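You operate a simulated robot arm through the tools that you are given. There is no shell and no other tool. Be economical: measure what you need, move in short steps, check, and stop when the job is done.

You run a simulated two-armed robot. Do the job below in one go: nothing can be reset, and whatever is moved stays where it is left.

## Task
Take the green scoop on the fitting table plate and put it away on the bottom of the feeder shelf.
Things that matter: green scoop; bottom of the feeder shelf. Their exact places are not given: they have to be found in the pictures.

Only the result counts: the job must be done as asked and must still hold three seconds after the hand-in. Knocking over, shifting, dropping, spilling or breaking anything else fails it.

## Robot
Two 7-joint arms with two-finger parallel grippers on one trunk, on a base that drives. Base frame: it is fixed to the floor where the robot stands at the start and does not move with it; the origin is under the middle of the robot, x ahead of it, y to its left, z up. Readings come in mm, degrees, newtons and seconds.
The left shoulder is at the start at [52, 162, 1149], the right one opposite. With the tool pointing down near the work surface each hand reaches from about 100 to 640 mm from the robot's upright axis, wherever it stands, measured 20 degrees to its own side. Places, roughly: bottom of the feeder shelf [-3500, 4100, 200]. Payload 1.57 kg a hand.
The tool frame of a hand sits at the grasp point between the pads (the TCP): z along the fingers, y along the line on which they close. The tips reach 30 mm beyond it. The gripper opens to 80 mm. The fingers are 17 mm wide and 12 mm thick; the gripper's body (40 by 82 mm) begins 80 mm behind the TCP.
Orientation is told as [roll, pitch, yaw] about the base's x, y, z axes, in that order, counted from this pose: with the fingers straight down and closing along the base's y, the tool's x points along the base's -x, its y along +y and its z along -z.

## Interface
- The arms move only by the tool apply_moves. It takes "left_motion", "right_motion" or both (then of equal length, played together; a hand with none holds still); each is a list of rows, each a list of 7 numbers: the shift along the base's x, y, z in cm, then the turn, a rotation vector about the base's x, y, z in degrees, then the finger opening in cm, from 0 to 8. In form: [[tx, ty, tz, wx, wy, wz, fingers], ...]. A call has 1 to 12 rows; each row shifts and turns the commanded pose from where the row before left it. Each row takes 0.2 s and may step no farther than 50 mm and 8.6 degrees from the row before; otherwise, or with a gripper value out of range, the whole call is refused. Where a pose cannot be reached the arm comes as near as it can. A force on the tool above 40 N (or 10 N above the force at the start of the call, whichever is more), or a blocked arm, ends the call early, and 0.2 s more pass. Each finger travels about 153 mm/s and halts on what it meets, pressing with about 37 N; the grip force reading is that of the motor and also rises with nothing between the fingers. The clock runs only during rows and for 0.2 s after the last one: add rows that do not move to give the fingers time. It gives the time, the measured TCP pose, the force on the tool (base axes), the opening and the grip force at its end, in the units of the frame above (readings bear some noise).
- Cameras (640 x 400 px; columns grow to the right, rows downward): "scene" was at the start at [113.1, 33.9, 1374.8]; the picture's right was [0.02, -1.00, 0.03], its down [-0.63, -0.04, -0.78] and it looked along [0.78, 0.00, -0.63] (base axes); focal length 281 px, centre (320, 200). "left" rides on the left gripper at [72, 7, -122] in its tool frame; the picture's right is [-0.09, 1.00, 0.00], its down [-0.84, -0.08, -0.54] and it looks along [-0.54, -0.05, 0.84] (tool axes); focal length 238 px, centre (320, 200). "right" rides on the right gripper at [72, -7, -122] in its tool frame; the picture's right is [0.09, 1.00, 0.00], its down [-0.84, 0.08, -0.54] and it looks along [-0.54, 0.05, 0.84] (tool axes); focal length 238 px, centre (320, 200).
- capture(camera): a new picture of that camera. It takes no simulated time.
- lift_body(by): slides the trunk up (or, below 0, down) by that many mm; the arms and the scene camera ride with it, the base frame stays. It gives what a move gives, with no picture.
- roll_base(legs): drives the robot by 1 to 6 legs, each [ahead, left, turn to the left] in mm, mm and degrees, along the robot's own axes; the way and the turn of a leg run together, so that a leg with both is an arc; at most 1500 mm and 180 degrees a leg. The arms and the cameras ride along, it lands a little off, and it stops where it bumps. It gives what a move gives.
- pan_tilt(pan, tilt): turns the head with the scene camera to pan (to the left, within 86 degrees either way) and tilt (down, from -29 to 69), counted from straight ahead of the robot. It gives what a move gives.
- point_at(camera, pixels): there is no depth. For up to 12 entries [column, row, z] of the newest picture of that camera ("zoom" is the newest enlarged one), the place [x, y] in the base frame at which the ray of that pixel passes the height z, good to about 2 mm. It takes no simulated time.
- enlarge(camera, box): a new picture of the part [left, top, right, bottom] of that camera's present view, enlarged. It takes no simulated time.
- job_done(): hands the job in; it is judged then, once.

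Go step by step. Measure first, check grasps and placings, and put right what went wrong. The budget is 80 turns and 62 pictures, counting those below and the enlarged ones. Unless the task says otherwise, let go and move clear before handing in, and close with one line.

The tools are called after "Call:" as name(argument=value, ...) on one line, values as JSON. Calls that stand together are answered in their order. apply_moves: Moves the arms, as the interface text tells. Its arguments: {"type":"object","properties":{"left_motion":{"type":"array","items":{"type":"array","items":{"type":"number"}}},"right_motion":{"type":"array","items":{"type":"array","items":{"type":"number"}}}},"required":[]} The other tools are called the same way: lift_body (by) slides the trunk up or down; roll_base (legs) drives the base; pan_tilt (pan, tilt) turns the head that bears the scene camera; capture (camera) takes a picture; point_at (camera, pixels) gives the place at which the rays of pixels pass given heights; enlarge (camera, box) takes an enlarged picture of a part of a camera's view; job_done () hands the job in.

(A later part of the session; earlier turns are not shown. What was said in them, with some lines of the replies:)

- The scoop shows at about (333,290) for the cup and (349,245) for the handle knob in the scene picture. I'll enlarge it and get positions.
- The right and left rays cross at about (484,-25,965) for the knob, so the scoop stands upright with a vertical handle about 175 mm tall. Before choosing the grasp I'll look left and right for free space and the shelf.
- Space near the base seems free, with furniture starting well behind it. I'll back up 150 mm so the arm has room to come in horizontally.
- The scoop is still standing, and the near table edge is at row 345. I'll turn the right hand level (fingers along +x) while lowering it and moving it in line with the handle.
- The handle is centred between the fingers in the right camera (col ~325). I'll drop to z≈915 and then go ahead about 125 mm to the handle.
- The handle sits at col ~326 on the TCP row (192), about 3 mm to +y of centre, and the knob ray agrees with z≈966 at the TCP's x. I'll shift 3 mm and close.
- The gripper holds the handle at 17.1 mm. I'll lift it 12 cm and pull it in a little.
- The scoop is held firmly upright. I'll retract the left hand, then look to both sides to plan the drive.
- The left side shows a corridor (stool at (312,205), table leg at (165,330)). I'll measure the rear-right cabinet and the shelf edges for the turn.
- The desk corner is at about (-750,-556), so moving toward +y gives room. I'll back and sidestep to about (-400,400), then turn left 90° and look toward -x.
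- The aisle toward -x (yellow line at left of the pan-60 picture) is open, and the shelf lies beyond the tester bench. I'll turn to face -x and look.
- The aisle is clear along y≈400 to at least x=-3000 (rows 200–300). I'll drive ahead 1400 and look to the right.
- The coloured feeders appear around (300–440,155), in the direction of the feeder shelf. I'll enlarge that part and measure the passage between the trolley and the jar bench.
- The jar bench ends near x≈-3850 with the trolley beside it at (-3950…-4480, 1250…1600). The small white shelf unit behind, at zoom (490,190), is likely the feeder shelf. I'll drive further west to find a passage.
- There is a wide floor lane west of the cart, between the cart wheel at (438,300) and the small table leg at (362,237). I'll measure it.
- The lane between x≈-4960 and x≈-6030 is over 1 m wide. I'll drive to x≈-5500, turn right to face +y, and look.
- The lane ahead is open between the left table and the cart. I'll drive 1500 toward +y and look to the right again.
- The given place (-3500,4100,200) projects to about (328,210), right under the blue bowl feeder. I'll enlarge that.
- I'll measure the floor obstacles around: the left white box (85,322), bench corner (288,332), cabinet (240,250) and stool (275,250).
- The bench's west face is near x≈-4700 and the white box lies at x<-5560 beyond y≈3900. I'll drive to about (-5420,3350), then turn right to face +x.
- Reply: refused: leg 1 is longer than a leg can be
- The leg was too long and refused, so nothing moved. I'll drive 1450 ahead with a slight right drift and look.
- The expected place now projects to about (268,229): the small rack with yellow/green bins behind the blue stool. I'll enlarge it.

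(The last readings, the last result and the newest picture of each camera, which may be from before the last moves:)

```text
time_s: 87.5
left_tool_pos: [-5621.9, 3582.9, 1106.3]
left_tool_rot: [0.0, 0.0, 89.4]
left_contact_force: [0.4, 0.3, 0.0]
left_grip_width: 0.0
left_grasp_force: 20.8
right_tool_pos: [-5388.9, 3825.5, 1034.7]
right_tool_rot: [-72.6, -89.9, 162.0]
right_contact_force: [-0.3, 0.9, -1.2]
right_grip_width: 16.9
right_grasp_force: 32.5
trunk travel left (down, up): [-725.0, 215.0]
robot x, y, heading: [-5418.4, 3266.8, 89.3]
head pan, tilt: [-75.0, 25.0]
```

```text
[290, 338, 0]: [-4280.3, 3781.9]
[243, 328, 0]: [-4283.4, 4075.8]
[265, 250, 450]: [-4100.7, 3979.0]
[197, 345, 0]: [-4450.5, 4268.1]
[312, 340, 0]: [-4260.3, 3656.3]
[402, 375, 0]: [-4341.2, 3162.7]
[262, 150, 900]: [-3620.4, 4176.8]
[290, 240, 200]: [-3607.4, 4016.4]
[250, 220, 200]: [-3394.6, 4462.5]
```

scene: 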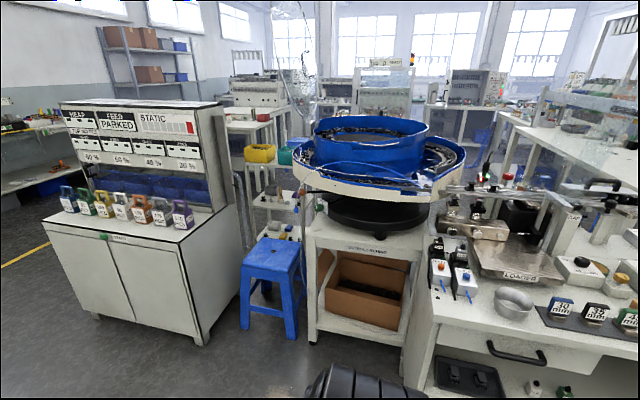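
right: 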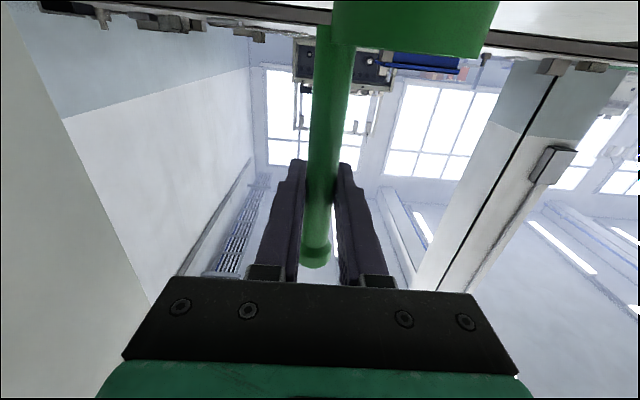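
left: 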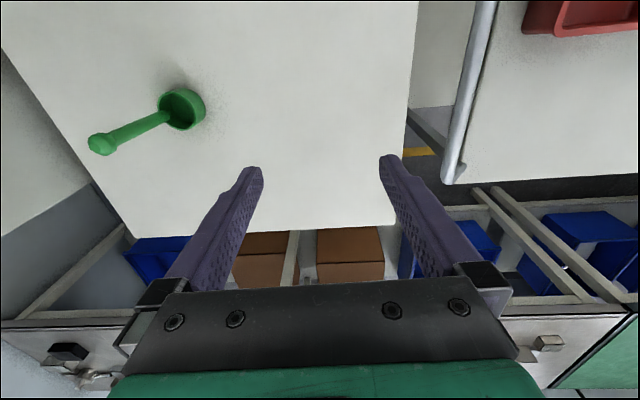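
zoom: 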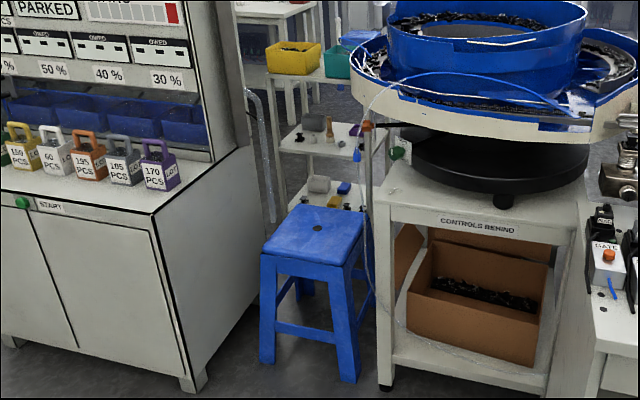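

The rack stands behind the stool in a gap I can't drive through, so I'll go around the cabinet on its north side. First I'll drift right and go ahead, then look.

Call:
roll_base(legs=[[0, -200, 0], [700, -220, 0]])

Call:
pan_tilt(pan=-15, tilt=25)

Call:
capture(camera="scene")

Call:
point_at(camera="scene", pixels=[[100, 250, 0], [200, 250, 0], [300, 250, 0], [400, 250, 0], [200, 200, 0], [300, 200, 0], [500, 250, 0], [400, 200, 0]])

```text
time_s: 92.7
left_tool_pos: [-5181.7, 4274.2, 1107.1]
left_tool_rot: [0.0, 0.0, 88.5]
left_contact_force: [-0.3, 0.1, 0.2]
left_grip_width: 0.0
left_grasp_force: 21.5
right_tool_pos: [-4944.0, 4512.5, 1033.7]
right_tool_rot: [-75.2, -89.9, 163.8]
right_contact_force: [-0.6, -0.3, -0.1]
right_grip_width: 16.8
right_grasp_force: 32.0
trunk travel left (down, up): [-725.0, 215.0]
robot x, y, heading: [-4978.2, 3953.8, 88.4]
head pan, tilt: [-75.0, 25.0]
```

```text
time_s: 94.0
left_tool_pos: [-5181.1, 4273.0, 1106.5]
left_tool_rot: [0.0, 0.0, 88.5]
left_contact_force: [-2.2, 0.0, 0.7]
left_grip_width: 0.4
left_grasp_force: 21.1
right_tool_pos: [-4943.9, 4510.1, 1034.3]
right_tool_rot: [-64.7, -89.9, 153.1]
right_contact_force: [0.1, 0.4, -2.2]
right_grip_width: 16.9
right_grasp_force: 32.3
trunk travel left (down, up): [-725.0, 215.0]
robot x, y, heading: [-4981.8, 3953.9, 88.4]
head pan, tilt: [-15.0, 25.0]
```

```text
31 pictures are left
```

scene: 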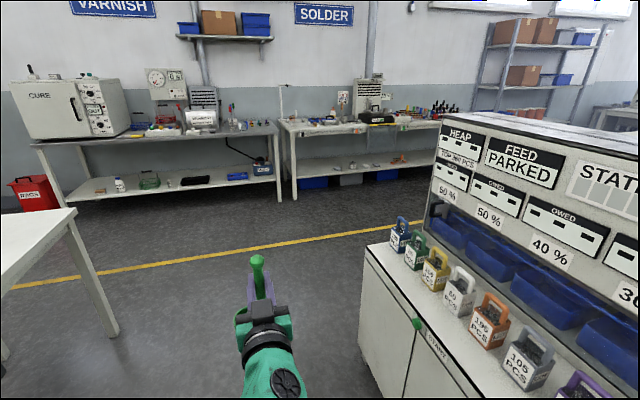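

```text
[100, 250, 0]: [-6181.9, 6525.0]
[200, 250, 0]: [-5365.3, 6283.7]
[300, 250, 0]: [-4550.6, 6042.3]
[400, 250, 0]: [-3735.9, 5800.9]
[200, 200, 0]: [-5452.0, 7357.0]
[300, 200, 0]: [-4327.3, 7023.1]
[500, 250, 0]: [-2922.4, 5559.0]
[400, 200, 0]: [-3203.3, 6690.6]
```

The lane past the cabinet is open to the wall benches at y≈7000. I'll drive to y≈5900 and turn to face +x.

Call:
roll_base(legs=[[1400, 0, 0], [500, 0, 0], [0, 0, -89]])

Call:
pan_tilt(pan=-20, tilt=20)

Call:
capture(camera="scene")

Call:
point_at(camera="scene", pixels=[[100, 250, 0], [200, 250, 0], [300, 250, 0], [400, 250, 0], [200, 200, 0], [300, 200, 0], [500, 250, 0], [400, 200, 0]])

```text
time_s: 107.3
left_tool_pos: [-4546.5, 6035.8, 1106.8]
left_tool_rot: [0.0, 0.0, -4.1]
left_contact_force: [-0.8, 0.2, 0.5]
left_grip_width: 0.0
left_grasp_force: 21.6
right_tool_pos: [-4320.5, 5787.5, 1033.5]
right_tool_rot: [-67.6, -89.8, 63.6]
right_contact_force: [-0.3, -0.1, -1.2]
right_grip_width: 16.9
right_grasp_force: 32.0
trunk travel left (down, up): [-725.0, 215.0]
robot x, y, heading: [-4876.0, 5847.8, -4.2]
head pan, tilt: [-15.0, 25.0]
```

```text
time_s: 108.0
left_tool_pos: [-4545.8, 6035.8, 1106.9]
left_tool_rot: [-0.1, 0.0, -4.0]
left_contact_force: [0.6, 0.7, -0.8]
left_grip_width: 0.1
left_grasp_force: 21.1
right_tool_pos: [-4318.8, 5787.3, 1033.7]
right_tool_rot: [-64.5, -90.0, 60.5]
right_contact_force: [0.7, -0.9, -1.2]
right_grip_width: 17.0
right_grasp_force: 31.9
trunk travel left (down, up): [-725.0, 215.0]
robot x, y, heading: [-4881.0, 5845.1, -4.2]
head pan, tilt: [-20.0, 20.0]
```

```text
30 pictures are left
```

scene: 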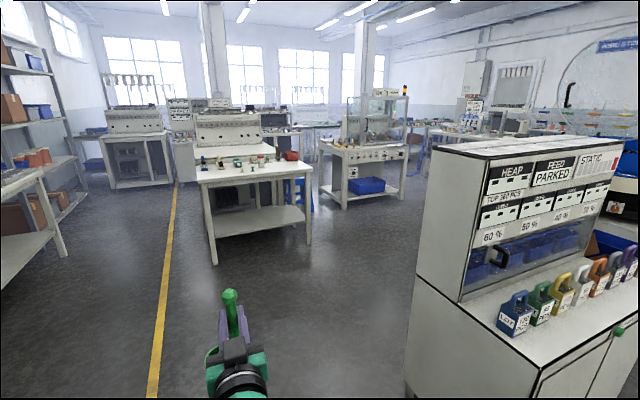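

```text
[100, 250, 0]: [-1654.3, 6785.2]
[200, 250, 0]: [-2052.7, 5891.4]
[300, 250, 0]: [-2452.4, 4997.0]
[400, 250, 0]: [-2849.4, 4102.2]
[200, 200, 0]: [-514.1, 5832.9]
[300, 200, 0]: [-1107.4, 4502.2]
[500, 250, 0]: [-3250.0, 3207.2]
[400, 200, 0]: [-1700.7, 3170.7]
```

The floor east of the cabinet is clear, with the desk legs at x≈-2300. I'll drive 1450 ahead and look right for the rack.

Call:
roll_base(legs=[[1450, 0, 4]])

Call:
pan_tilt(pan=-80, tilt=25)

Call:
capture(camera="scene")

Call:
point_at(camera="scene", pixels=[[100, 250, 0], [200, 250, 0], [300, 250, 0], [400, 250, 0], [200, 200, 0], [300, 200, 0], [500, 250, 0], [400, 200, 0]])

```text
time_s: 115.1
left_tool_pos: [-3125.7, 5974.2, 1107.0]
left_tool_rot: [0.0, 0.0, -1.9]
left_contact_force: [0.2, 1.7, -0.5]
left_grip_width: 0.0
left_grasp_force: 21.3
right_tool_pos: [-2889.6, 5734.1, 1033.5]
right_tool_rot: [-68.4, -89.9, 66.4]
right_contact_force: [-0.9, 0.3, -0.5]
right_grip_width: 17.1
right_grasp_force: 31.7
trunk travel left (down, up): [-725.0, 215.0]
robot x, y, heading: [-3450.1, 5775.1, -1.9]
head pan, tilt: [-20.0, 20.0]
```

```text
time_s: 116.4
left_tool_pos: [-3125.4, 5973.3, 1107.8]
left_tool_rot: [0.0, 0.1, -1.9]
left_contact_force: [-0.2, -0.4, 0.3]
left_grip_width: 0.0
left_grasp_force: 21.1
right_tool_pos: [-2889.0, 5734.3, 1034.5]
right_tool_rot: [-62.8, -89.9, 61.0]
right_contact_force: [-0.5, 1.1, -1.9]
right_grip_width: 17.0
right_grasp_force: 31.8
trunk travel left (down, up): [-725.0, 215.0]
robot x, y, heading: [-3450.6, 5774.7, -1.8]
head pan, tilt: [-80.0, 25.0]
```

```text
29 pictures are left
```

scene: 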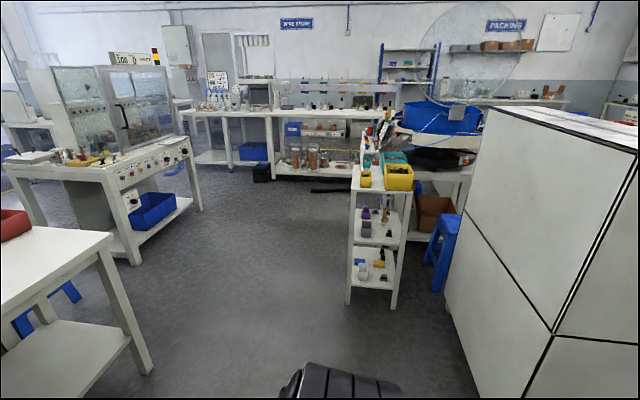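

```text
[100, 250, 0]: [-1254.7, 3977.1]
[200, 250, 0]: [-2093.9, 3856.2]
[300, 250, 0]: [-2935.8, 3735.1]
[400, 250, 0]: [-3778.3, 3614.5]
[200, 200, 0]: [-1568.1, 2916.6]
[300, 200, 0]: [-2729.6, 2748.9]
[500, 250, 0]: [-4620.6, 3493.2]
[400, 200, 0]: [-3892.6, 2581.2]
```

The rack stands free at (350–410,165–305) with open shelves. I'll enlarge it.

Call:
enlarge(camera="scene", box=[300, 120, 480, 320])

Call:
point_at(camera="scene", pixels=[[348, 305, 0], [392, 310, 0], [405, 265, 0], [430, 285, 0], [152, 375, 0], [455, 320, 0], [540, 398, 0], [365, 265, 200]])

```text
2.00 times, centred on (390, 220) of scene
```

zoom: 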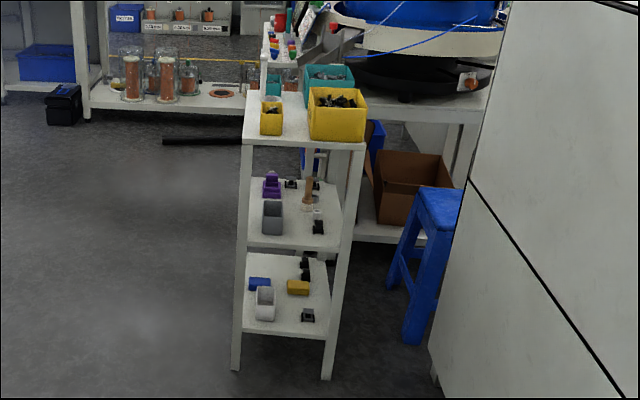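

```text
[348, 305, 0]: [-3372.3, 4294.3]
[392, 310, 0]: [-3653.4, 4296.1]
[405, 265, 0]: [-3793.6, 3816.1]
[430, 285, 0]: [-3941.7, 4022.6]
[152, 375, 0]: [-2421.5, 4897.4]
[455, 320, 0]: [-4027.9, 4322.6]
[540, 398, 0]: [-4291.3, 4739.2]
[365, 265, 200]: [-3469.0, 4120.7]
```

The rack stands at x -3653…-3372 with its north end at y≈4295, and the bottom board has small items with some free room. I'll face it from the north, moving slightly east, and look from a lower height.

Call:
roll_base(legs=[[50, 0, 0], [0, 0, -88], [450, 0, 0]])

Call:
lift_body(by=-400)

Call:
pan_tilt(pan=0, tilt=35)

Call:
capture(camera="scene")

```text
time_s: 123.4
left_tool_pos: [-3170.6, 5010.5, 1107.7]
left_tool_rot: [0.1, 0.0, -88.5]
left_contact_force: [0.5, 0.0, 0.8]
left_grip_width: 0.0
left_grasp_force: 20.5
right_tool_pos: [-3396.6, 4760.9, 1033.1]
right_tool_rot: [-75.6, -90.0, -13.0]
right_contact_force: [0.4, -0.1, -1.3]
right_grip_width: 16.6
right_grasp_force: 32.3
trunk travel left (down, up): [-725.0, 215.0]
robot x, y, heading: [-3390.9, 5320.9, -88.6]
head pan, tilt: [-80.0, 25.0]
```

```text
time_s: 127.2
left_tool_pos: [-3171.2, 5010.6, 707.3]
left_tool_rot: [0.0, 0.0, -88.6]
left_contact_force: [0.2, -0.7, 0.0]
left_grip_width: 0.0
left_grasp_force: 21.3
right_tool_pos: [-3396.1, 4761.7, 633.6]
right_tool_rot: [-64.0, -89.9, -24.4]
right_contact_force: [-0.3, 0.5, -0.2]
right_grip_width: 16.9
right_grasp_force: 31.8
trunk travel left (down, up): [-325.0, 615.0]
robot x, y, heading: [-3391.0, 5320.5, -88.6]
head pan, tilt: [-80.0, 25.0]
```

```text
time_s: 128.7
left_tool_pos: [-3170.5, 5009.7, 707.5]
left_tool_rot: [0.0, 0.0, -88.6]
left_contact_force: [-0.5, -0.1, 0.4]
left_grip_width: 0.0
left_grasp_force: 21.3
right_tool_pos: [-3395.4, 4761.0, 632.7]
right_tool_rot: [-62.6, -89.8, -25.9]
right_contact_force: [-0.4, 0.2, -0.7]
right_grip_width: 16.7
right_grasp_force: 32.2
trunk travel left (down, up): [-325.0, 615.0]
robot x, y, heading: [-3390.2, 5320.4, -88.7]
head pan, tilt: [0.0, 35.0]
```

```text
27 pictures are left
```

scene: 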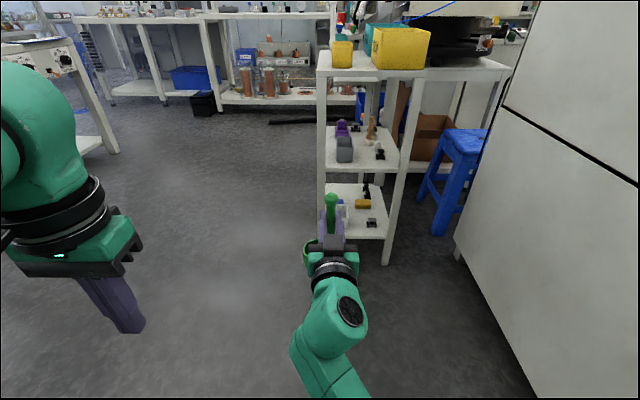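

The rack is in front of me, partly hidden by the hand. I'll enlarge it.

Call:
enlarge(camera="scene", box=[290, 130, 430, 270])

Call:
point_at(camera="scene", pixels=[[318, 75, 800], [400, 75, 800], [323, 170, 500], [395, 175, 500], [388, 238, 200], [384, 264, 0], [371, 223, 200], [362, 206, 200], [366, 195, 200]])

```text
2.86 times, centred on (360, 200) of scene
```

zoom: 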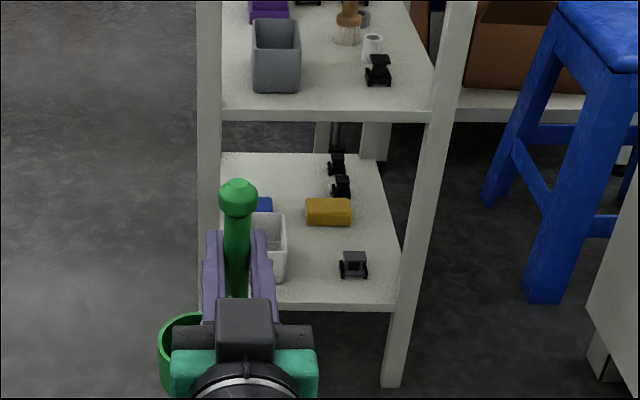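

```text
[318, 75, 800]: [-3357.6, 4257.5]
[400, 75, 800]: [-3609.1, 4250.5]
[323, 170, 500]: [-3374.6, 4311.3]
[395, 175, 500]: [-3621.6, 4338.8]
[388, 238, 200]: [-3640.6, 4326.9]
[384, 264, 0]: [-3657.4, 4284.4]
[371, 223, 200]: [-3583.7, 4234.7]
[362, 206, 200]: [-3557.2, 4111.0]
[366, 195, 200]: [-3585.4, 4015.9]
```

The bottom board looks free toward its south-east part, so I'll go round to the east side. I'll drive in a bend past the desk corner and then turn to face -x, well clear of the rack.

Call:
roll_base(legs=[[0, 350, 0], [600, 120, 0], [700, 250, 0]])

Call:
pan_tilt(pan=-75, tilt=35)

Call:
capture(camera="scene")

```text
time_s: 137.7
left_tool_pos: [-2406.1, 3733.0, 706.1]
left_tool_rot: [0.0, 0.0, -88.2]
left_contact_force: [-0.3, -0.6, -0.1]
left_grip_width: 0.0
left_grasp_force: 21.0
right_tool_pos: [-2629.3, 3482.3, 634.8]
right_tool_rot: [-57.6, -89.9, -30.3]
right_contact_force: [0.9, -0.2, -1.2]
right_grip_width: 17.1
right_grasp_force: 31.9
trunk travel left (down, up): [-325.0, 615.0]
robot x, y, heading: [-2621.7, 4040.7, -88.3]
head pan, tilt: [0.0, 35.0]
```

```text
time_s: 139.2
left_tool_pos: [-2406.6, 3732.4, 706.4]
left_tool_rot: [0.0, 0.0, -88.1]
left_contact_force: [-0.9, -0.4, -0.9]
left_grip_width: 0.0
left_grasp_force: 21.6
right_tool_pos: [-2630.4, 3481.7, 634.4]
right_tool_rot: [-60.4, -90.0, -27.7]
right_contact_force: [1.2, 0.6, -1.1]
right_grip_width: 17.0
right_grasp_force: 31.9
trunk travel left (down, up): [-325.0, 615.0]
robot x, y, heading: [-2625.7, 4040.7, -88.3]
head pan, tilt: [-75.0, 35.0]
```

```text
25 pictures are left
```

scene: 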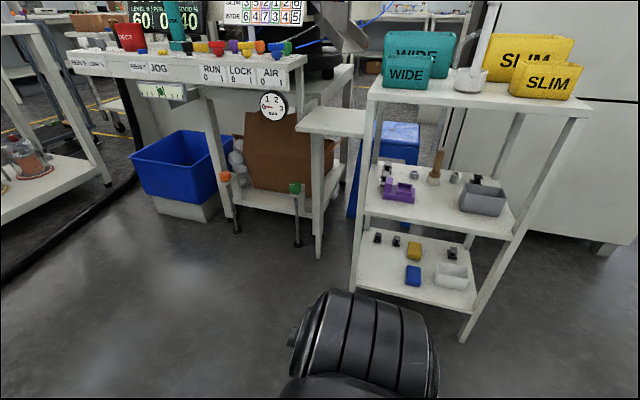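

The bottom board is visible: blue block (413,276), white cup (452,275), and black bits at the back row. The front-left (south-east) corner at around (380,275) is free. I'll enlarge and measure.

Call:
enlarge(camera="scene", box=[340, 170, 530, 350])

Call:
point_at(camera="scene", pixels=[[355, 292, 0], [466, 341, 0], [358, 285, 180], [467, 310, 180], [405, 286, 180], [378, 242, 180], [394, 245, 180], [435, 282, 180], [363, 213, 480], [510, 238, 480], [366, 100, 800], [590, 115, 800]])

```text
2.22 times, centred on (435, 260) of scene
```

zoom: 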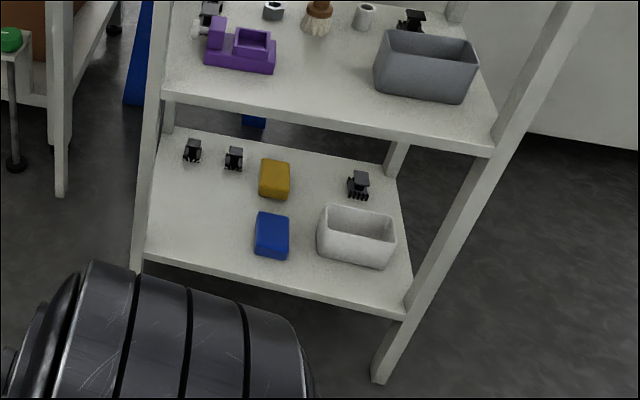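

```text
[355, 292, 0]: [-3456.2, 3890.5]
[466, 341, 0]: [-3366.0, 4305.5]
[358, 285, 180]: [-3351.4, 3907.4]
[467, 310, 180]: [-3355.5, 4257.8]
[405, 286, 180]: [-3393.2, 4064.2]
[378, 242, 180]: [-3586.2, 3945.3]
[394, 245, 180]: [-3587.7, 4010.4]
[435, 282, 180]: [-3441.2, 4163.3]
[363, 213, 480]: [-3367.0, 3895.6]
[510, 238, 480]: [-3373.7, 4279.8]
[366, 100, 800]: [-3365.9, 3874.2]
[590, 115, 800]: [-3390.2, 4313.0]
```

Free area is about y 3910–4060 and x -3370…-3570. I'll pin down the board height from the front edge, which lies below the legs' face at x≈-3366.

Call:
point_at(camera="zoom", pixels=[[270, 283, 160], [270, 283, 180], [270, 283, 200], [270, 291, 160], [270, 291, 180], [330, 122, 460], [330, 122, 480], [330, 122, 500], [335, 133, 460], [335, 133, 480], [150, 250, 190], [405, 308, 190]])

```text
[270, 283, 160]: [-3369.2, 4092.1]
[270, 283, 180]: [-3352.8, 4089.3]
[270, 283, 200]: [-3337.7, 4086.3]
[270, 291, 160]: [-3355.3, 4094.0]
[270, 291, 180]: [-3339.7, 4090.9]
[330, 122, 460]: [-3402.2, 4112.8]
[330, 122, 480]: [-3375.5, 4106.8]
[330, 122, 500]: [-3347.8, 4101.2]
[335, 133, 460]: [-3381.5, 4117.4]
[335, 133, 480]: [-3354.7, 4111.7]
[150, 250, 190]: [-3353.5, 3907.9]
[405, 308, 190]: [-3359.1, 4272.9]
```

The board top is at z≈163 and the next shelf's underside at about 470, so there is ample height. I'll turn right to face the rack, raise the left hand a bit, and lower the trunk fully.

Call:
roll_base(legs=[[0, 0, -91]])

Call:
apply_moves(left_motion=[[0, 0, 4, 0, 0, 0, 0], [0, 0, 4, 0, 0, 0, 0], [0, 0, 4, 0, 0, 0, 0]])

Call:
lift_body(by=-320)

Call:
pan_tilt(pan=0, tilt=25)

Call:
capture(camera="scene")

Call:
capture(camera="right")

```text
time_s: 143.4
left_tool_pos: [-2936.6, 3825.4, 707.0]
left_tool_rot: [0.0, 0.0, -178.6]
left_contact_force: [-0.6, 0.7, -0.1]
left_grip_width: 0.2
left_grasp_force: 21.4
right_tool_pos: [-3185.9, 4050.8, 635.2]
right_tool_rot: [-59.7, -89.9, -118.8]
right_contact_force: [-0.3, 0.8, -0.9]
right_grip_width: 17.0
right_grasp_force: 31.9
trunk travel left (down, up): [-325.0, 615.0]
robot x, y, heading: [-2625.6, 4042.6, -178.7]
head pan, tilt: [-75.0, 35.0]
```

```text
time_s: 144.2
left_tool_pos: [-2935.9, 3826.2, 828.7]
left_tool_rot: [0.1, -0.1, -178.6]
left_contact_force: [0.2, -0.6, -0.2]
left_grip_width: 0.1
left_grasp_force: 21.4
right_tool_pos: [-3186.6, 4049.7, 634.3]
right_tool_rot: [-71.3, -89.8, -107.4]
right_contact_force: [0.1, 0.5, -1.5]
right_grip_width: 16.8
right_grasp_force: 31.8
trunk travel left (down, up): [-325.0, 615.0]
robot x, y, heading: [-2627.2, 4042.1, -178.7]
head pan, tilt: [-75.0, 35.0]
```

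```text
time_s: 147.4
left_tool_pos: [-2920.2, 3812.4, 599.1]
left_tool_rot: [-1.6, -1.8, -178.6]
left_contact_force: [0.5, 0.2, -0.2]
left_grip_width: 0.0
left_grasp_force: 21.0
right_tool_pos: [-3179.5, 4043.4, 424.3]
right_tool_rot: [-143.4, -86.6, -35.1]
right_contact_force: [0.6, 0.1, -0.8]
right_grip_width: 17.1
right_grasp_force: 32.3
trunk travel left (down, up): [-5.0, 935.0]
robot x, y, heading: [-2627.0, 4040.6, -178.8]
head pan, tilt: [-75.0, 35.0]
```

```text
time_s: 148.8
left_tool_pos: [-2919.5, 3811.6, 598.1]
left_tool_rot: [-1.6, -2.0, -178.4]
left_contact_force: [-0.3, 0.4, -0.4]
left_grip_width: 0.0
left_grasp_force: 20.9
right_tool_pos: [-3177.8, 4042.1, 425.1]
right_tool_rot: [-147.7, -86.7, -30.8]
right_contact_force: [0.4, 0.4, -0.5]
right_grip_width: 16.7
right_grasp_force: 32.2
trunk travel left (down, up): [-5.0, 935.0]
robot x, y, heading: [-2628.1, 4047.2, -178.6]
head pan, tilt: [0.0, 25.0]
```

```text
23 pictures are left
```

scene: 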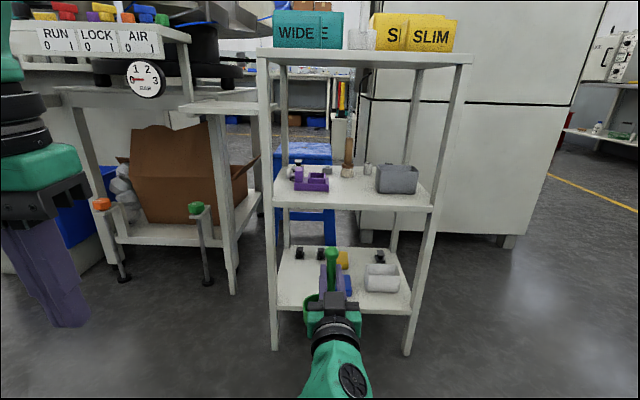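

```text
22 pictures are left
```

right: 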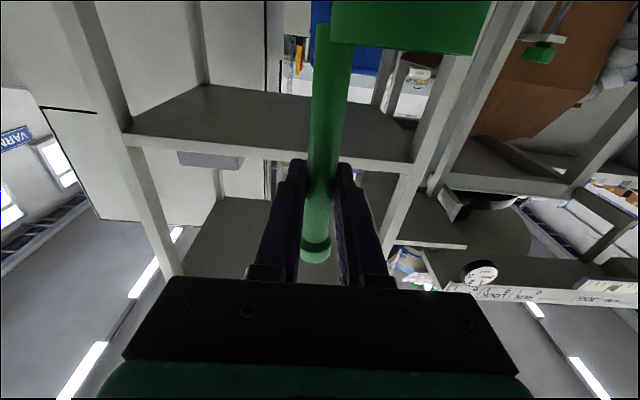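

The arms did not ride the full way down (right TCP at z 425, tilted ~3.4°), likely hindered near the base. I'll raise the trunk 200 and see whether the pose recovers, then reach down with the arm instead.

Call:
lift_body(by=200)

Call:
apply_moves(right_motion=[[0, 0, 0, 0, 0, 0, 0.3], [0, 0, 0, 0, 0, 0, 0.3]])

Call:
capture(camera="right")

```text
time_s: 151.0
left_tool_pos: [-2937.1, 3825.6, 708.3]
left_tool_rot: [-0.1, 0.0, -178.5]
left_contact_force: [0.6, 1.2, 0.3]
left_grip_width: 0.0
left_grasp_force: 20.8
right_tool_pos: [-3186.7, 4050.7, 514.1]
right_tool_rot: [-55.7, -89.9, -122.8]
right_contact_force: [-0.2, 0.4, -0.9]
right_grip_width: 16.9
right_grasp_force: 31.7
trunk travel left (down, up): [-205.0, 735.0]
robot x, y, heading: [-2624.4, 4043.8, -178.8]
head pan, tilt: [0.0, 25.0]
```

```text
time_s: 151.6
left_tool_pos: [-2937.1, 3825.5, 709.1]
left_tool_rot: [0.1, 0.0, -178.6]
left_contact_force: [0.2, 0.0, 0.9]
left_grip_width: 0.1
left_grasp_force: 21.5
right_tool_pos: [-3186.4, 4050.8, 515.0]
right_tool_rot: [-59.2, -89.9, -119.4]
right_contact_force: [-0.2, -0.7, -1.1]
right_grip_width: 16.9
right_grasp_force: 31.9
trunk travel left (down, up): [-205.0, 735.0]
robot x, y, heading: [-2624.0, 4045.4, -178.8]
head pan, tilt: [0.0, 25.0]
```

```text
21 pictures are left
```

right: 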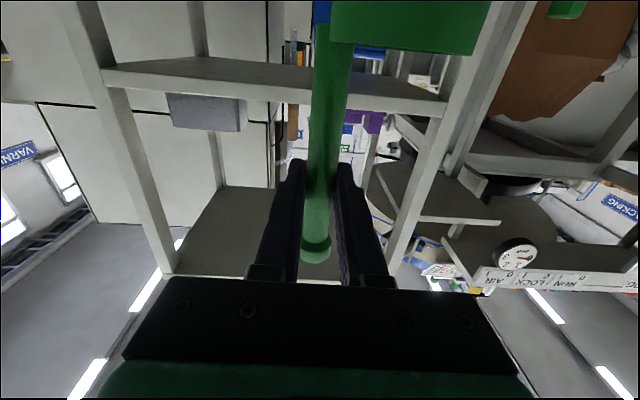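

The pose recovered (TCP z 514, level). Now I'll lower the hand 20 cm with the arm at a clear distance from the rack.

Call:
apply_moves(right_motion=[[0, 0, -3, 0, 0, 0, 0.3], [0, 0, -4, 0, 0, 0, 0.3], [0, 0, -4, 0, 0, 0, 0.3], [0, 0, -4, 0, 0, 0, 0.3], [0, 0, -3, 0, 0, 0, 0.3], [0, 0, -2, 0, 0, 0, 0.3], [0, 0, 0, 0, 0, 0, 0.3]])

Call:
pan_tilt(pan=0, tilt=35)

Call:
capture(camera="scene")

Call:
point_at(camera="scene", pixels=[[350, 250, 163], [300, 250, 163], [300, 300, 163]])

```text
time_s: 153.2
left_tool_pos: [-2936.7, 3826.0, 708.5]
left_tool_rot: [0.0, 0.0, -178.6]
left_contact_force: [0.3, -0.2, -0.3]
left_grip_width: 0.0
left_grasp_force: 21.9
right_tool_pos: [-3187.4, 4049.2, 313.8]
right_tool_rot: [-66.6, -89.9, -112.0]
right_contact_force: [0.0, -0.1, -0.6]
right_grip_width: 16.7
right_grasp_force: 31.8
trunk travel left (down, up): [-205.0, 735.0]
robot x, y, heading: [-2627.7, 4045.5, -178.4]
head pan, tilt: [0.0, 25.0]
```

```text
time_s: 153.9
left_tool_pos: [-2936.9, 3825.9, 708.9]
left_tool_rot: [0.0, 0.1, -178.6]
left_contact_force: [0.2, 0.0, 0.0]
left_grip_width: 0.2
left_grasp_force: 21.5
right_tool_pos: [-3186.6, 4047.9, 314.1]
right_tool_rot: [-56.3, -89.9, -122.1]
right_contact_force: [-1.1, 1.0, -1.9]
right_grip_width: 17.0
right_grasp_force: 32.4
trunk travel left (down, up): [-205.0, 735.0]
robot x, y, heading: [-2629.5, 4043.1, -178.4]
head pan, tilt: [0.0, 35.0]
```

```text
20 pictures are left
```

scene: 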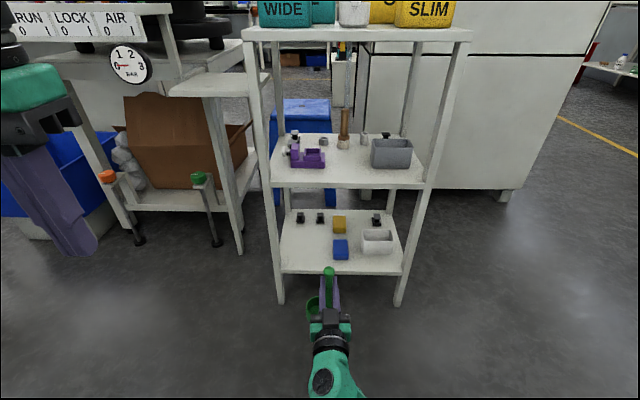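

```text
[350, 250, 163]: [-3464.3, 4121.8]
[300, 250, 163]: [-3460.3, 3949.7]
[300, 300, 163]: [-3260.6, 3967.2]
```

The board and items are clearly in view: the free front-left area spans cols 287–330, rows 228–270. I'll measure it precisely.

Call:
enlarge(camera="scene", box=[260, 190, 420, 310])

Call:
point_at(camera="scene", pixels=[[310, 271, 163], [310, 271, 180], [310, 271, 150], [333, 260, 163], [285, 262, 163], [301, 223, 163], [320, 223, 163], [333, 233, 163], [280, 304, 0], [400, 306, 0], [310, 188, 470]])

```text
3.33 times, centred on (340, 250) of scene
```

zoom: 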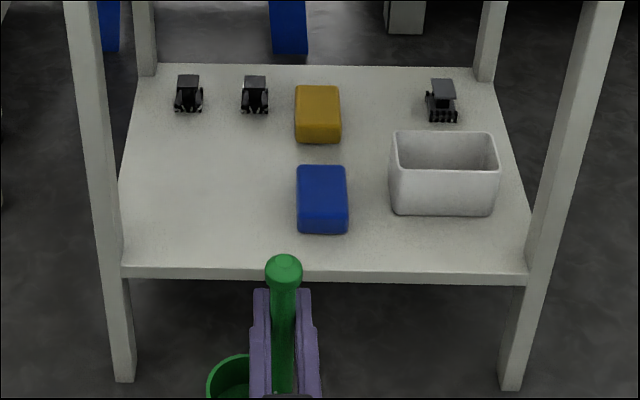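

```text
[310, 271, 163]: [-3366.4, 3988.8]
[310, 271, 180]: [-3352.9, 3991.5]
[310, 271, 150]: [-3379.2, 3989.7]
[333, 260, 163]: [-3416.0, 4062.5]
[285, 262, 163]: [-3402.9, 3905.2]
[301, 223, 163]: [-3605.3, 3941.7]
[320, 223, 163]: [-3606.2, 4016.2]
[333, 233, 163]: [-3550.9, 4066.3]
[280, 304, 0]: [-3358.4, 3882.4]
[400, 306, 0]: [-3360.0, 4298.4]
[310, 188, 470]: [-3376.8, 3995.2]
```

The board's front edge is at x≈-3367, z≈163, and the free spot is centred on y≈3980. I'll drive 110 ahead and then adjust y with the arm.

Call:
roll_base(legs=[[110, 0, 0]])

Call:
apply_moves(right_motion=[[0, -2, 0, 0, 0, 0, 0.3], [0, -2, 0, 0, 0, 0, 0.3], [0, 0, 0, 0, 0, 0, 0.3]])

Call:
enlarge(camera="scene", box=[240, 190, 440, 340])

```text
time_s: 155.1
left_tool_pos: [-3047.1, 3822.2, 708.7]
left_tool_rot: [0.0, 0.0, -178.6]
left_contact_force: [-0.7, -0.7, -0.2]
left_grip_width: 0.0
left_grasp_force: 21.5
right_tool_pos: [-3296.4, 4046.6, 314.8]
right_tool_rot: [-51.0, -89.9, -127.7]
right_contact_force: [-0.1, 0.4, -1.4]
right_grip_width: 16.9
right_grasp_force: 31.6
trunk travel left (down, up): [-205.0, 735.0]
robot x, y, heading: [-2738.8, 4037.8, -178.5]
head pan, tilt: [0.0, 35.0]
```

```text
time_s: 155.9
left_tool_pos: [-3046.1, 3822.7, 709.1]
left_tool_rot: [0.1, 0.0, -178.8]
left_contact_force: [0.0, -0.6, -0.2]
left_grip_width: 0.0
left_grasp_force: 21.1
right_tool_pos: [-3297.0, 4005.2, 311.6]
right_tool_rot: [-59.3, -89.9, -119.5]
right_contact_force: [0.3, 0.2, -0.8]
right_grip_width: 17.0
right_grasp_force: 32.2
trunk travel left (down, up): [-205.0, 735.0]
robot x, y, heading: [-2734.2, 4041.4, -178.5]
head pan, tilt: [0.0, 35.0]
```

```text
2.67 times, centred on (340, 265) of scene
```

zoom: 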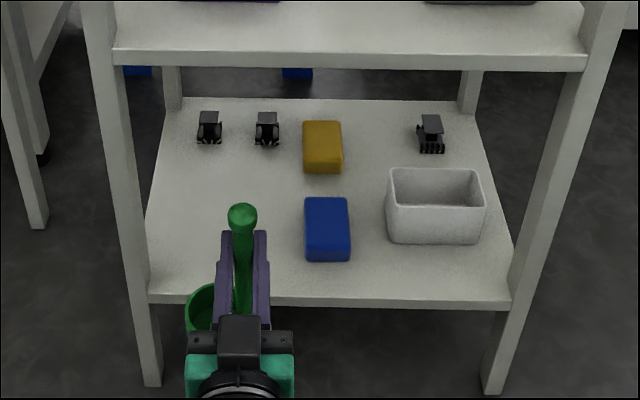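

The hand is aligned with the free spot, and the scoop bottom at ~197 is above the board. I'll move in 13.5 cm.

Call:
apply_moves(right_motion=[[-2.5, 0, 0, 0, 0, 0, 0.3], [-2.5, 0, 0, 0, 0, 0, 0.3], [-2.5, 0, 0, 0, 0, 0, 0.3], [-2, 0, 0, 0, 0, 0, 0.3], [-2, 0, 0, 0, 0, 0, 0.3], [-2, 0, 0, 0, 0, 0, 0.3], [0, 0, 0, 0, 0, 0, 0.3]])

Call:
enlarge(camera="scene", box=[240, 190, 440, 340])

Call:
capture(camera="right")

```text
time_s: 157.5
left_tool_pos: [-3046.6, 3822.0, 709.2]
left_tool_rot: [0.1, 0.1, -178.7]
left_contact_force: [0.1, -0.9, -0.9]
left_grip_width: 0.0
left_grasp_force: 21.2
right_tool_pos: [-3398.1, 4011.2, 317.8]
right_tool_rot: [-45.1, -89.9, -133.4]
right_contact_force: [0.1, -0.2, -1.9]
right_grip_width: 17.0
right_grasp_force: 31.6
right hand out of reach, approached as far as the arm can: row 5, 6
trunk travel left (down, up): [-205.0, 735.0]
robot x, y, heading: [-2737.1, 4043.1, -178.8]
head pan, tilt: [0.0, 35.0]
```

```text
2.67 times, centred on (340, 265) of scene
```

zoom: 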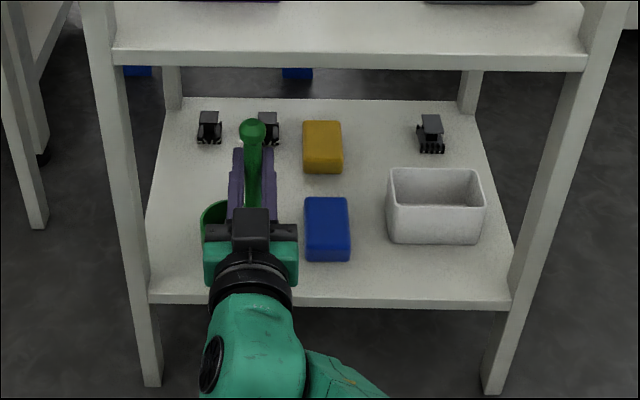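

```text
16 pictures are left
```

right: 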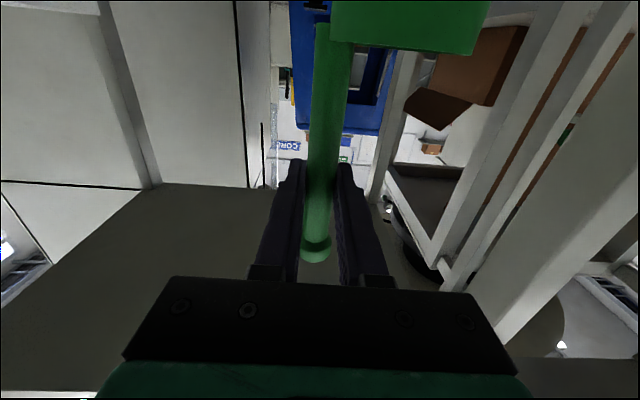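

The arm ran out of reach at x=-3398. I'll pull it back 5 cm and drive the base 90 ahead instead.

Call:
apply_moves(right_motion=[[2, 0, 0, 0, 0, 0, 0.3], [2, 0, 0, 0, 0, 0, 0.3], [1, 0, 0, 0, 0, 0, 0.3], [0, 0, 0, 0, 0, 0, 0.3]])

Call:
roll_base(legs=[[60, 0, 0]])

```text
time_s: 158.5
left_tool_pos: [-3046.3, 3823.3, 709.0]
left_tool_rot: [-0.1, -0.1, -178.6]
left_contact_force: [0.7, -0.3, -0.6]
left_grip_width: 0.0
left_grasp_force: 20.8
right_tool_pos: [-3347.3, 4010.3, 316.9]
right_tool_rot: [-56.5, -89.8, -122.0]
right_contact_force: [0.4, 0.4, -1.4]
right_grip_width: 16.8
right_grasp_force: 32.2
trunk travel left (down, up): [-205.0, 735.0]
robot x, y, heading: [-2737.9, 4041.7, -178.7]
head pan, tilt: [0.0, 35.0]
```

```text
time_s: 159.5
left_tool_pos: [-3108.0, 3820.9, 709.4]
left_tool_rot: [0.0, 0.0, -178.7]
left_contact_force: [0.7, 0.4, 0.1]
left_grip_width: 0.2
left_grasp_force: 21.3
right_tool_pos: [-3410.6, 4007.9, 315.7]
right_tool_rot: [-48.8, -89.9, -129.8]
right_contact_force: [-0.1, -0.5, 0.3]
right_grip_width: 16.9
right_grasp_force: 31.9
trunk travel left (down, up): [-205.0, 735.0]
robot x, y, heading: [-2799.9, 4036.2, -178.4]
head pan, tilt: [0.0, 35.0]
```

TCP is now at (-3411,4008,316). I'll drive 22 mm more and lower the scoop slowly toward the board.

Call:
roll_base(legs=[[22, 0, 0]])

Call:
apply_moves(right_motion=[[0, 0, -1, 0, 0, 0, 0.3], [0, 0, -0.7, 0, 0, 0, 0.3], [0, 0, -0.4, 0, 0, 0, 0.3], [0, 0, 0, 0, 0, 0, 0.3]])

Call:
enlarge(camera="scene", box=[240, 190, 440, 340])

```text
time_s: 160.3
left_tool_pos: [-3130.2, 3820.2, 709.6]
left_tool_rot: [0.1, 0.0, -178.6]
left_contact_force: [-0.3, -0.2, -0.5]
left_grip_width: 0.0
left_grasp_force: 21.2
right_tool_pos: [-3433.3, 4008.6, 316.8]
right_tool_rot: [-49.9, -89.9, -128.7]
right_contact_force: [0.1, 0.3, -1.5]
right_grip_width: 17.0
right_grasp_force: 32.4
trunk travel left (down, up): [-205.0, 735.0]
robot x, y, heading: [-2822.4, 4037.3, -178.7]
head pan, tilt: [0.0, 35.0]
```

```text
time_s: 161.3
left_tool_pos: [-3130.0, 3821.6, 708.8]
left_tool_rot: [0.1, 0.0, -178.6]
left_contact_force: [0.2, -0.1, -0.2]
left_grip_width: 0.0
left_grasp_force: 21.2
right_tool_pos: [-3432.9, 4007.3, 296.4]
right_tool_rot: [-107.9, -89.8, -70.6]
right_contact_force: [-1.5, 0.5, 1.6]
right_grip_width: 16.9
right_grasp_force: 32.3
trunk travel left (down, up): [-205.0, 735.0]
robot x, y, heading: [-2820.7, 4036.6, -178.7]
head pan, tilt: [0.0, 35.0]
```

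```text
2.67 times, centred on (340, 265) of scene
```

zoom: 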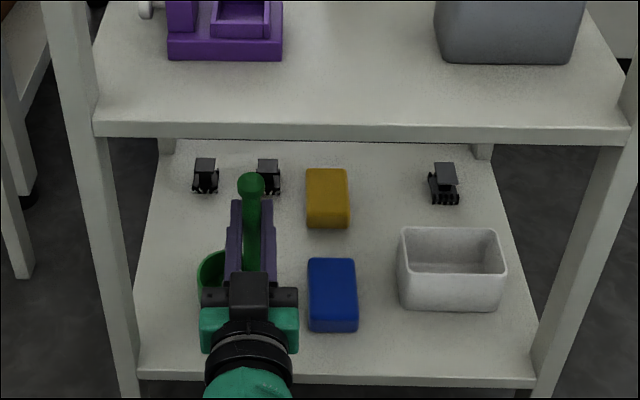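

The cup is over the free spot and TCP z is 296. I'll continue lowering in small steps and watch for contact force.

Call:
apply_moves(right_motion=[[0, 0, -0.4, 0, 0, 0, 0.3], [0, 0, -0.4, 0, 0, 0, 0.3], [0, 0, -0.3, 0, 0, 0, 0.3], [0, 0, 0, 0, 0, 0, 0.3]])

Call:
apply_moves(right_motion=[[0, 0, -0.3, 0, 0, 0, 0.3], [0, 0, 0, 0, 0, 0, 0.3]])

```text
time_s: 162.3
left_tool_pos: [-3127.8, 3820.1, 711.0]
left_tool_rot: [0.1, -0.2, -178.5]
left_contact_force: [-0.5, -0.3, -0.3]
left_grip_width: 0.0
left_grasp_force: 21.1
right_tool_pos: [-3432.4, 4007.1, 287.5]
right_tool_rot: [-173.3, -89.4, -5.1]
right_contact_force: [-1.9, 3.6, 25.1]
right_grip_width: 17.1
right_grasp_force: 31.3
trunk travel left (down, up): [-205.0, 735.0]
robot x, y, heading: [-2822.1, 4039.9, -178.7]
head pan, tilt: [0.0, 35.0]
```

```text
time_s: 162.9
left_tool_pos: [-3128.3, 3821.6, 709.6]
left_tool_rot: [0.1, -0.2, -178.6]
left_contact_force: [-0.2, 0.3, 0.9]
left_grip_width: 0.2
left_grasp_force: 21.3
right_tool_pos: [-3432.2, 4007.9, 284.2]
right_tool_rot: [-174.8, -89.6, -3.8]
right_contact_force: [-1.9, 2.3, 25.8]
right_grip_width: 16.7
right_grasp_force: 32.2
trunk travel left (down, up): [-205.0, 735.0]
robot x, y, heading: [-2819.4, 4038.8, -178.6]
head pan, tilt: [0.0, 35.0]
```

There is a firm upward contact force (~25 N) at TCP z≈285, so the scoop is standing on the board. I'll ease up 2 mm and check the picture before opening.

Call:
apply_moves(right_motion=[[0, 0, 0.3, 0, 0, 0, 0.3], [0, 0, 0, 0, 0, 0, 0.3]])

Call:
enlarge(camera="scene", box=[270, 230, 390, 330])

Call:
capture(camera="right")

```text
time_s: 163.5
left_tool_pos: [-3128.5, 3820.1, 710.5]
left_tool_rot: [0.1, -0.1, -178.6]
left_contact_force: [-0.1, -0.1, -0.6]
left_grip_width: 0.0
left_grasp_force: 21.7
right_tool_pos: [-3432.5, 4007.9, 286.0]
right_tool_rot: [-91.8, -89.9, -86.9]
right_contact_force: [-3.6, -1.6, 13.3]
right_grip_width: 16.4
right_grasp_force: 31.8
trunk travel left (down, up): [-205.0, 735.0]
robot x, y, heading: [-2819.4, 4035.8, -178.5]
head pan, tilt: [0.0, 35.0]
```

```text
4.00 times, centred on (330, 280) of scene
```

zoom: 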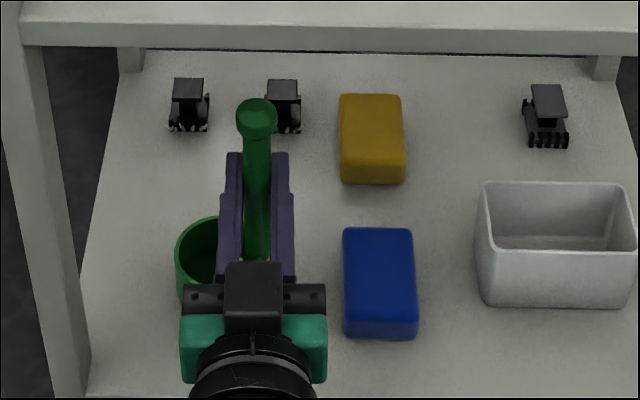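

```text
13 pictures are left
```

right: 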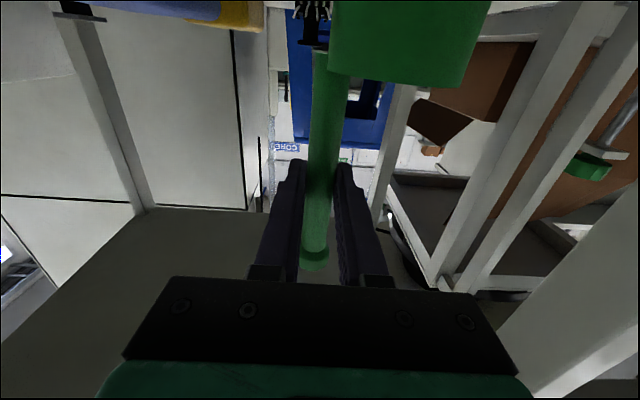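

The force has dropped to 13 N and the scoop stands in the free area. I'll ease another 1.5 mm and open the fingers.

Call:
apply_moves(right_motion=[[0, 0, 0.15, 0, 0, 0, 0.3], [0, 0, 0, 0, 0, 0, 0.3], [0, 0, 0, 0, 0, 0, 2.5], [0, 0, 0, 0, 0, 0, 4], [0, 0, 0, 0, 0, 0, 5], [0, 0, 0, 0, 0, 0, 5]])

Call:
capture(camera="right")

```text
time_s: 164.9
left_tool_pos: [-3131.3, 3820.7, 708.4]
left_tool_rot: [0.1, 0.0, -178.5]
left_contact_force: [0.0, -0.1, -0.2]
left_grip_width: 0.0
left_grasp_force: 21.7
right_tool_pos: [-3433.1, 4007.6, 285.8]
right_tool_rot: [-53.5, -90.0, -125.0]
right_contact_force: [0.3, -0.7, -0.2]
right_grip_width: 49.9
right_grasp_force: 0.1
trunk travel left (down, up): [-205.0, 735.0]
robot x, y, heading: [-2819.0, 4038.5, -178.4]
head pan, tilt: [0.0, 35.0]
```

```text
12 pictures are left
```

right: 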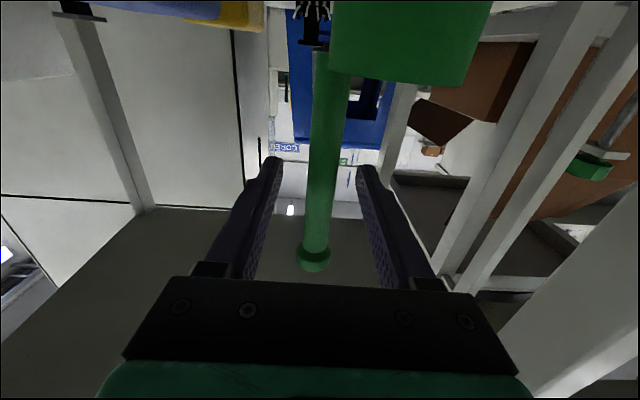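

The scoop stands by itself with open fingers clear on both sides. I'll retract straight back in +x.

Call:
apply_moves(right_motion=[[1, 0, 0, 0, 0, 0, 5], [2, 0, 0, 0, 0, 0, 5], [3, 0, 0, 0, 0, 0, 5], [3, 0, 0, 0, 0, 0, 5], [3, 0, 0, 0, 0, 0, 5], [3, 0, 0, 0, 0, 0, 5]])

Call:
roll_base(legs=[[-120, 0, 0]])

Call:
enlarge(camera="scene", box=[240, 150, 440, 330])

```text
time_s: 166.3
left_tool_pos: [-3131.8, 3820.4, 710.4]
left_tool_rot: [0.0, 0.0, -178.7]
left_contact_force: [0.4, -0.1, -0.1]
left_grip_width: 0.0
left_grasp_force: 21.3
right_tool_pos: [-3295.6, 4010.0, 302.0]
right_tool_rot: [169.1, -88.0, 11.5]
right_contact_force: [-0.5, 0.7, -0.3]
right_grip_width: 50.1
right_grasp_force: 0.0
trunk travel left (down, up): [-205.0, 735.0]
robot x, y, heading: [-2821.4, 4041.0, -178.7]
head pan, tilt: [0.0, 35.0]
```

```text
time_s: 167.5
left_tool_pos: [-3005.6, 3823.6, 709.8]
left_tool_rot: [0.0, -0.1, -178.5]
left_contact_force: [-0.2, -0.1, 0.8]
left_grip_width: 0.0
left_grasp_force: 21.6
right_tool_pos: [-3172.3, 4012.9, 302.9]
right_tool_rot: [165.2, -87.7, 15.5]
right_contact_force: [0.4, 0.6, -0.2]
right_grip_width: 50.1
right_grasp_force: 0.0
trunk travel left (down, up): [-205.0, 735.0]
robot x, y, heading: [-2697.7, 4045.3, -178.8]
head pan, tilt: [0.0, 35.0]
```

```text
2.22 times, centred on (340, 240) of scene
```

zoom: 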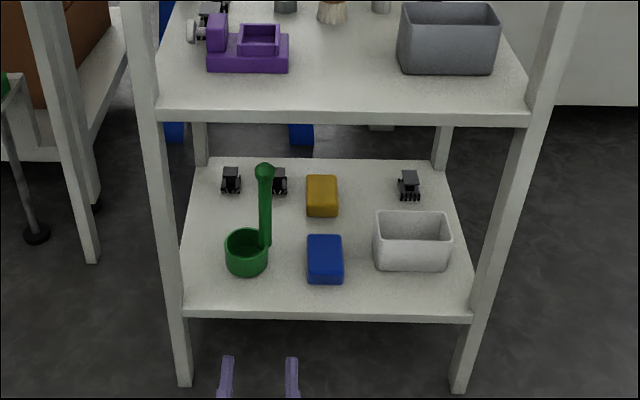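

The scoop stands upright on the bottom board at zoom (248,250), nothing else on the board has moved, and both hands are clear. I'm handing in.

Call:
job_done()

```text
The job is handed in.
```

The green scoop is standing upright on the bottom board of the feeder shelf; the last picture shows the other items on that board where they were, and both hands are clear.
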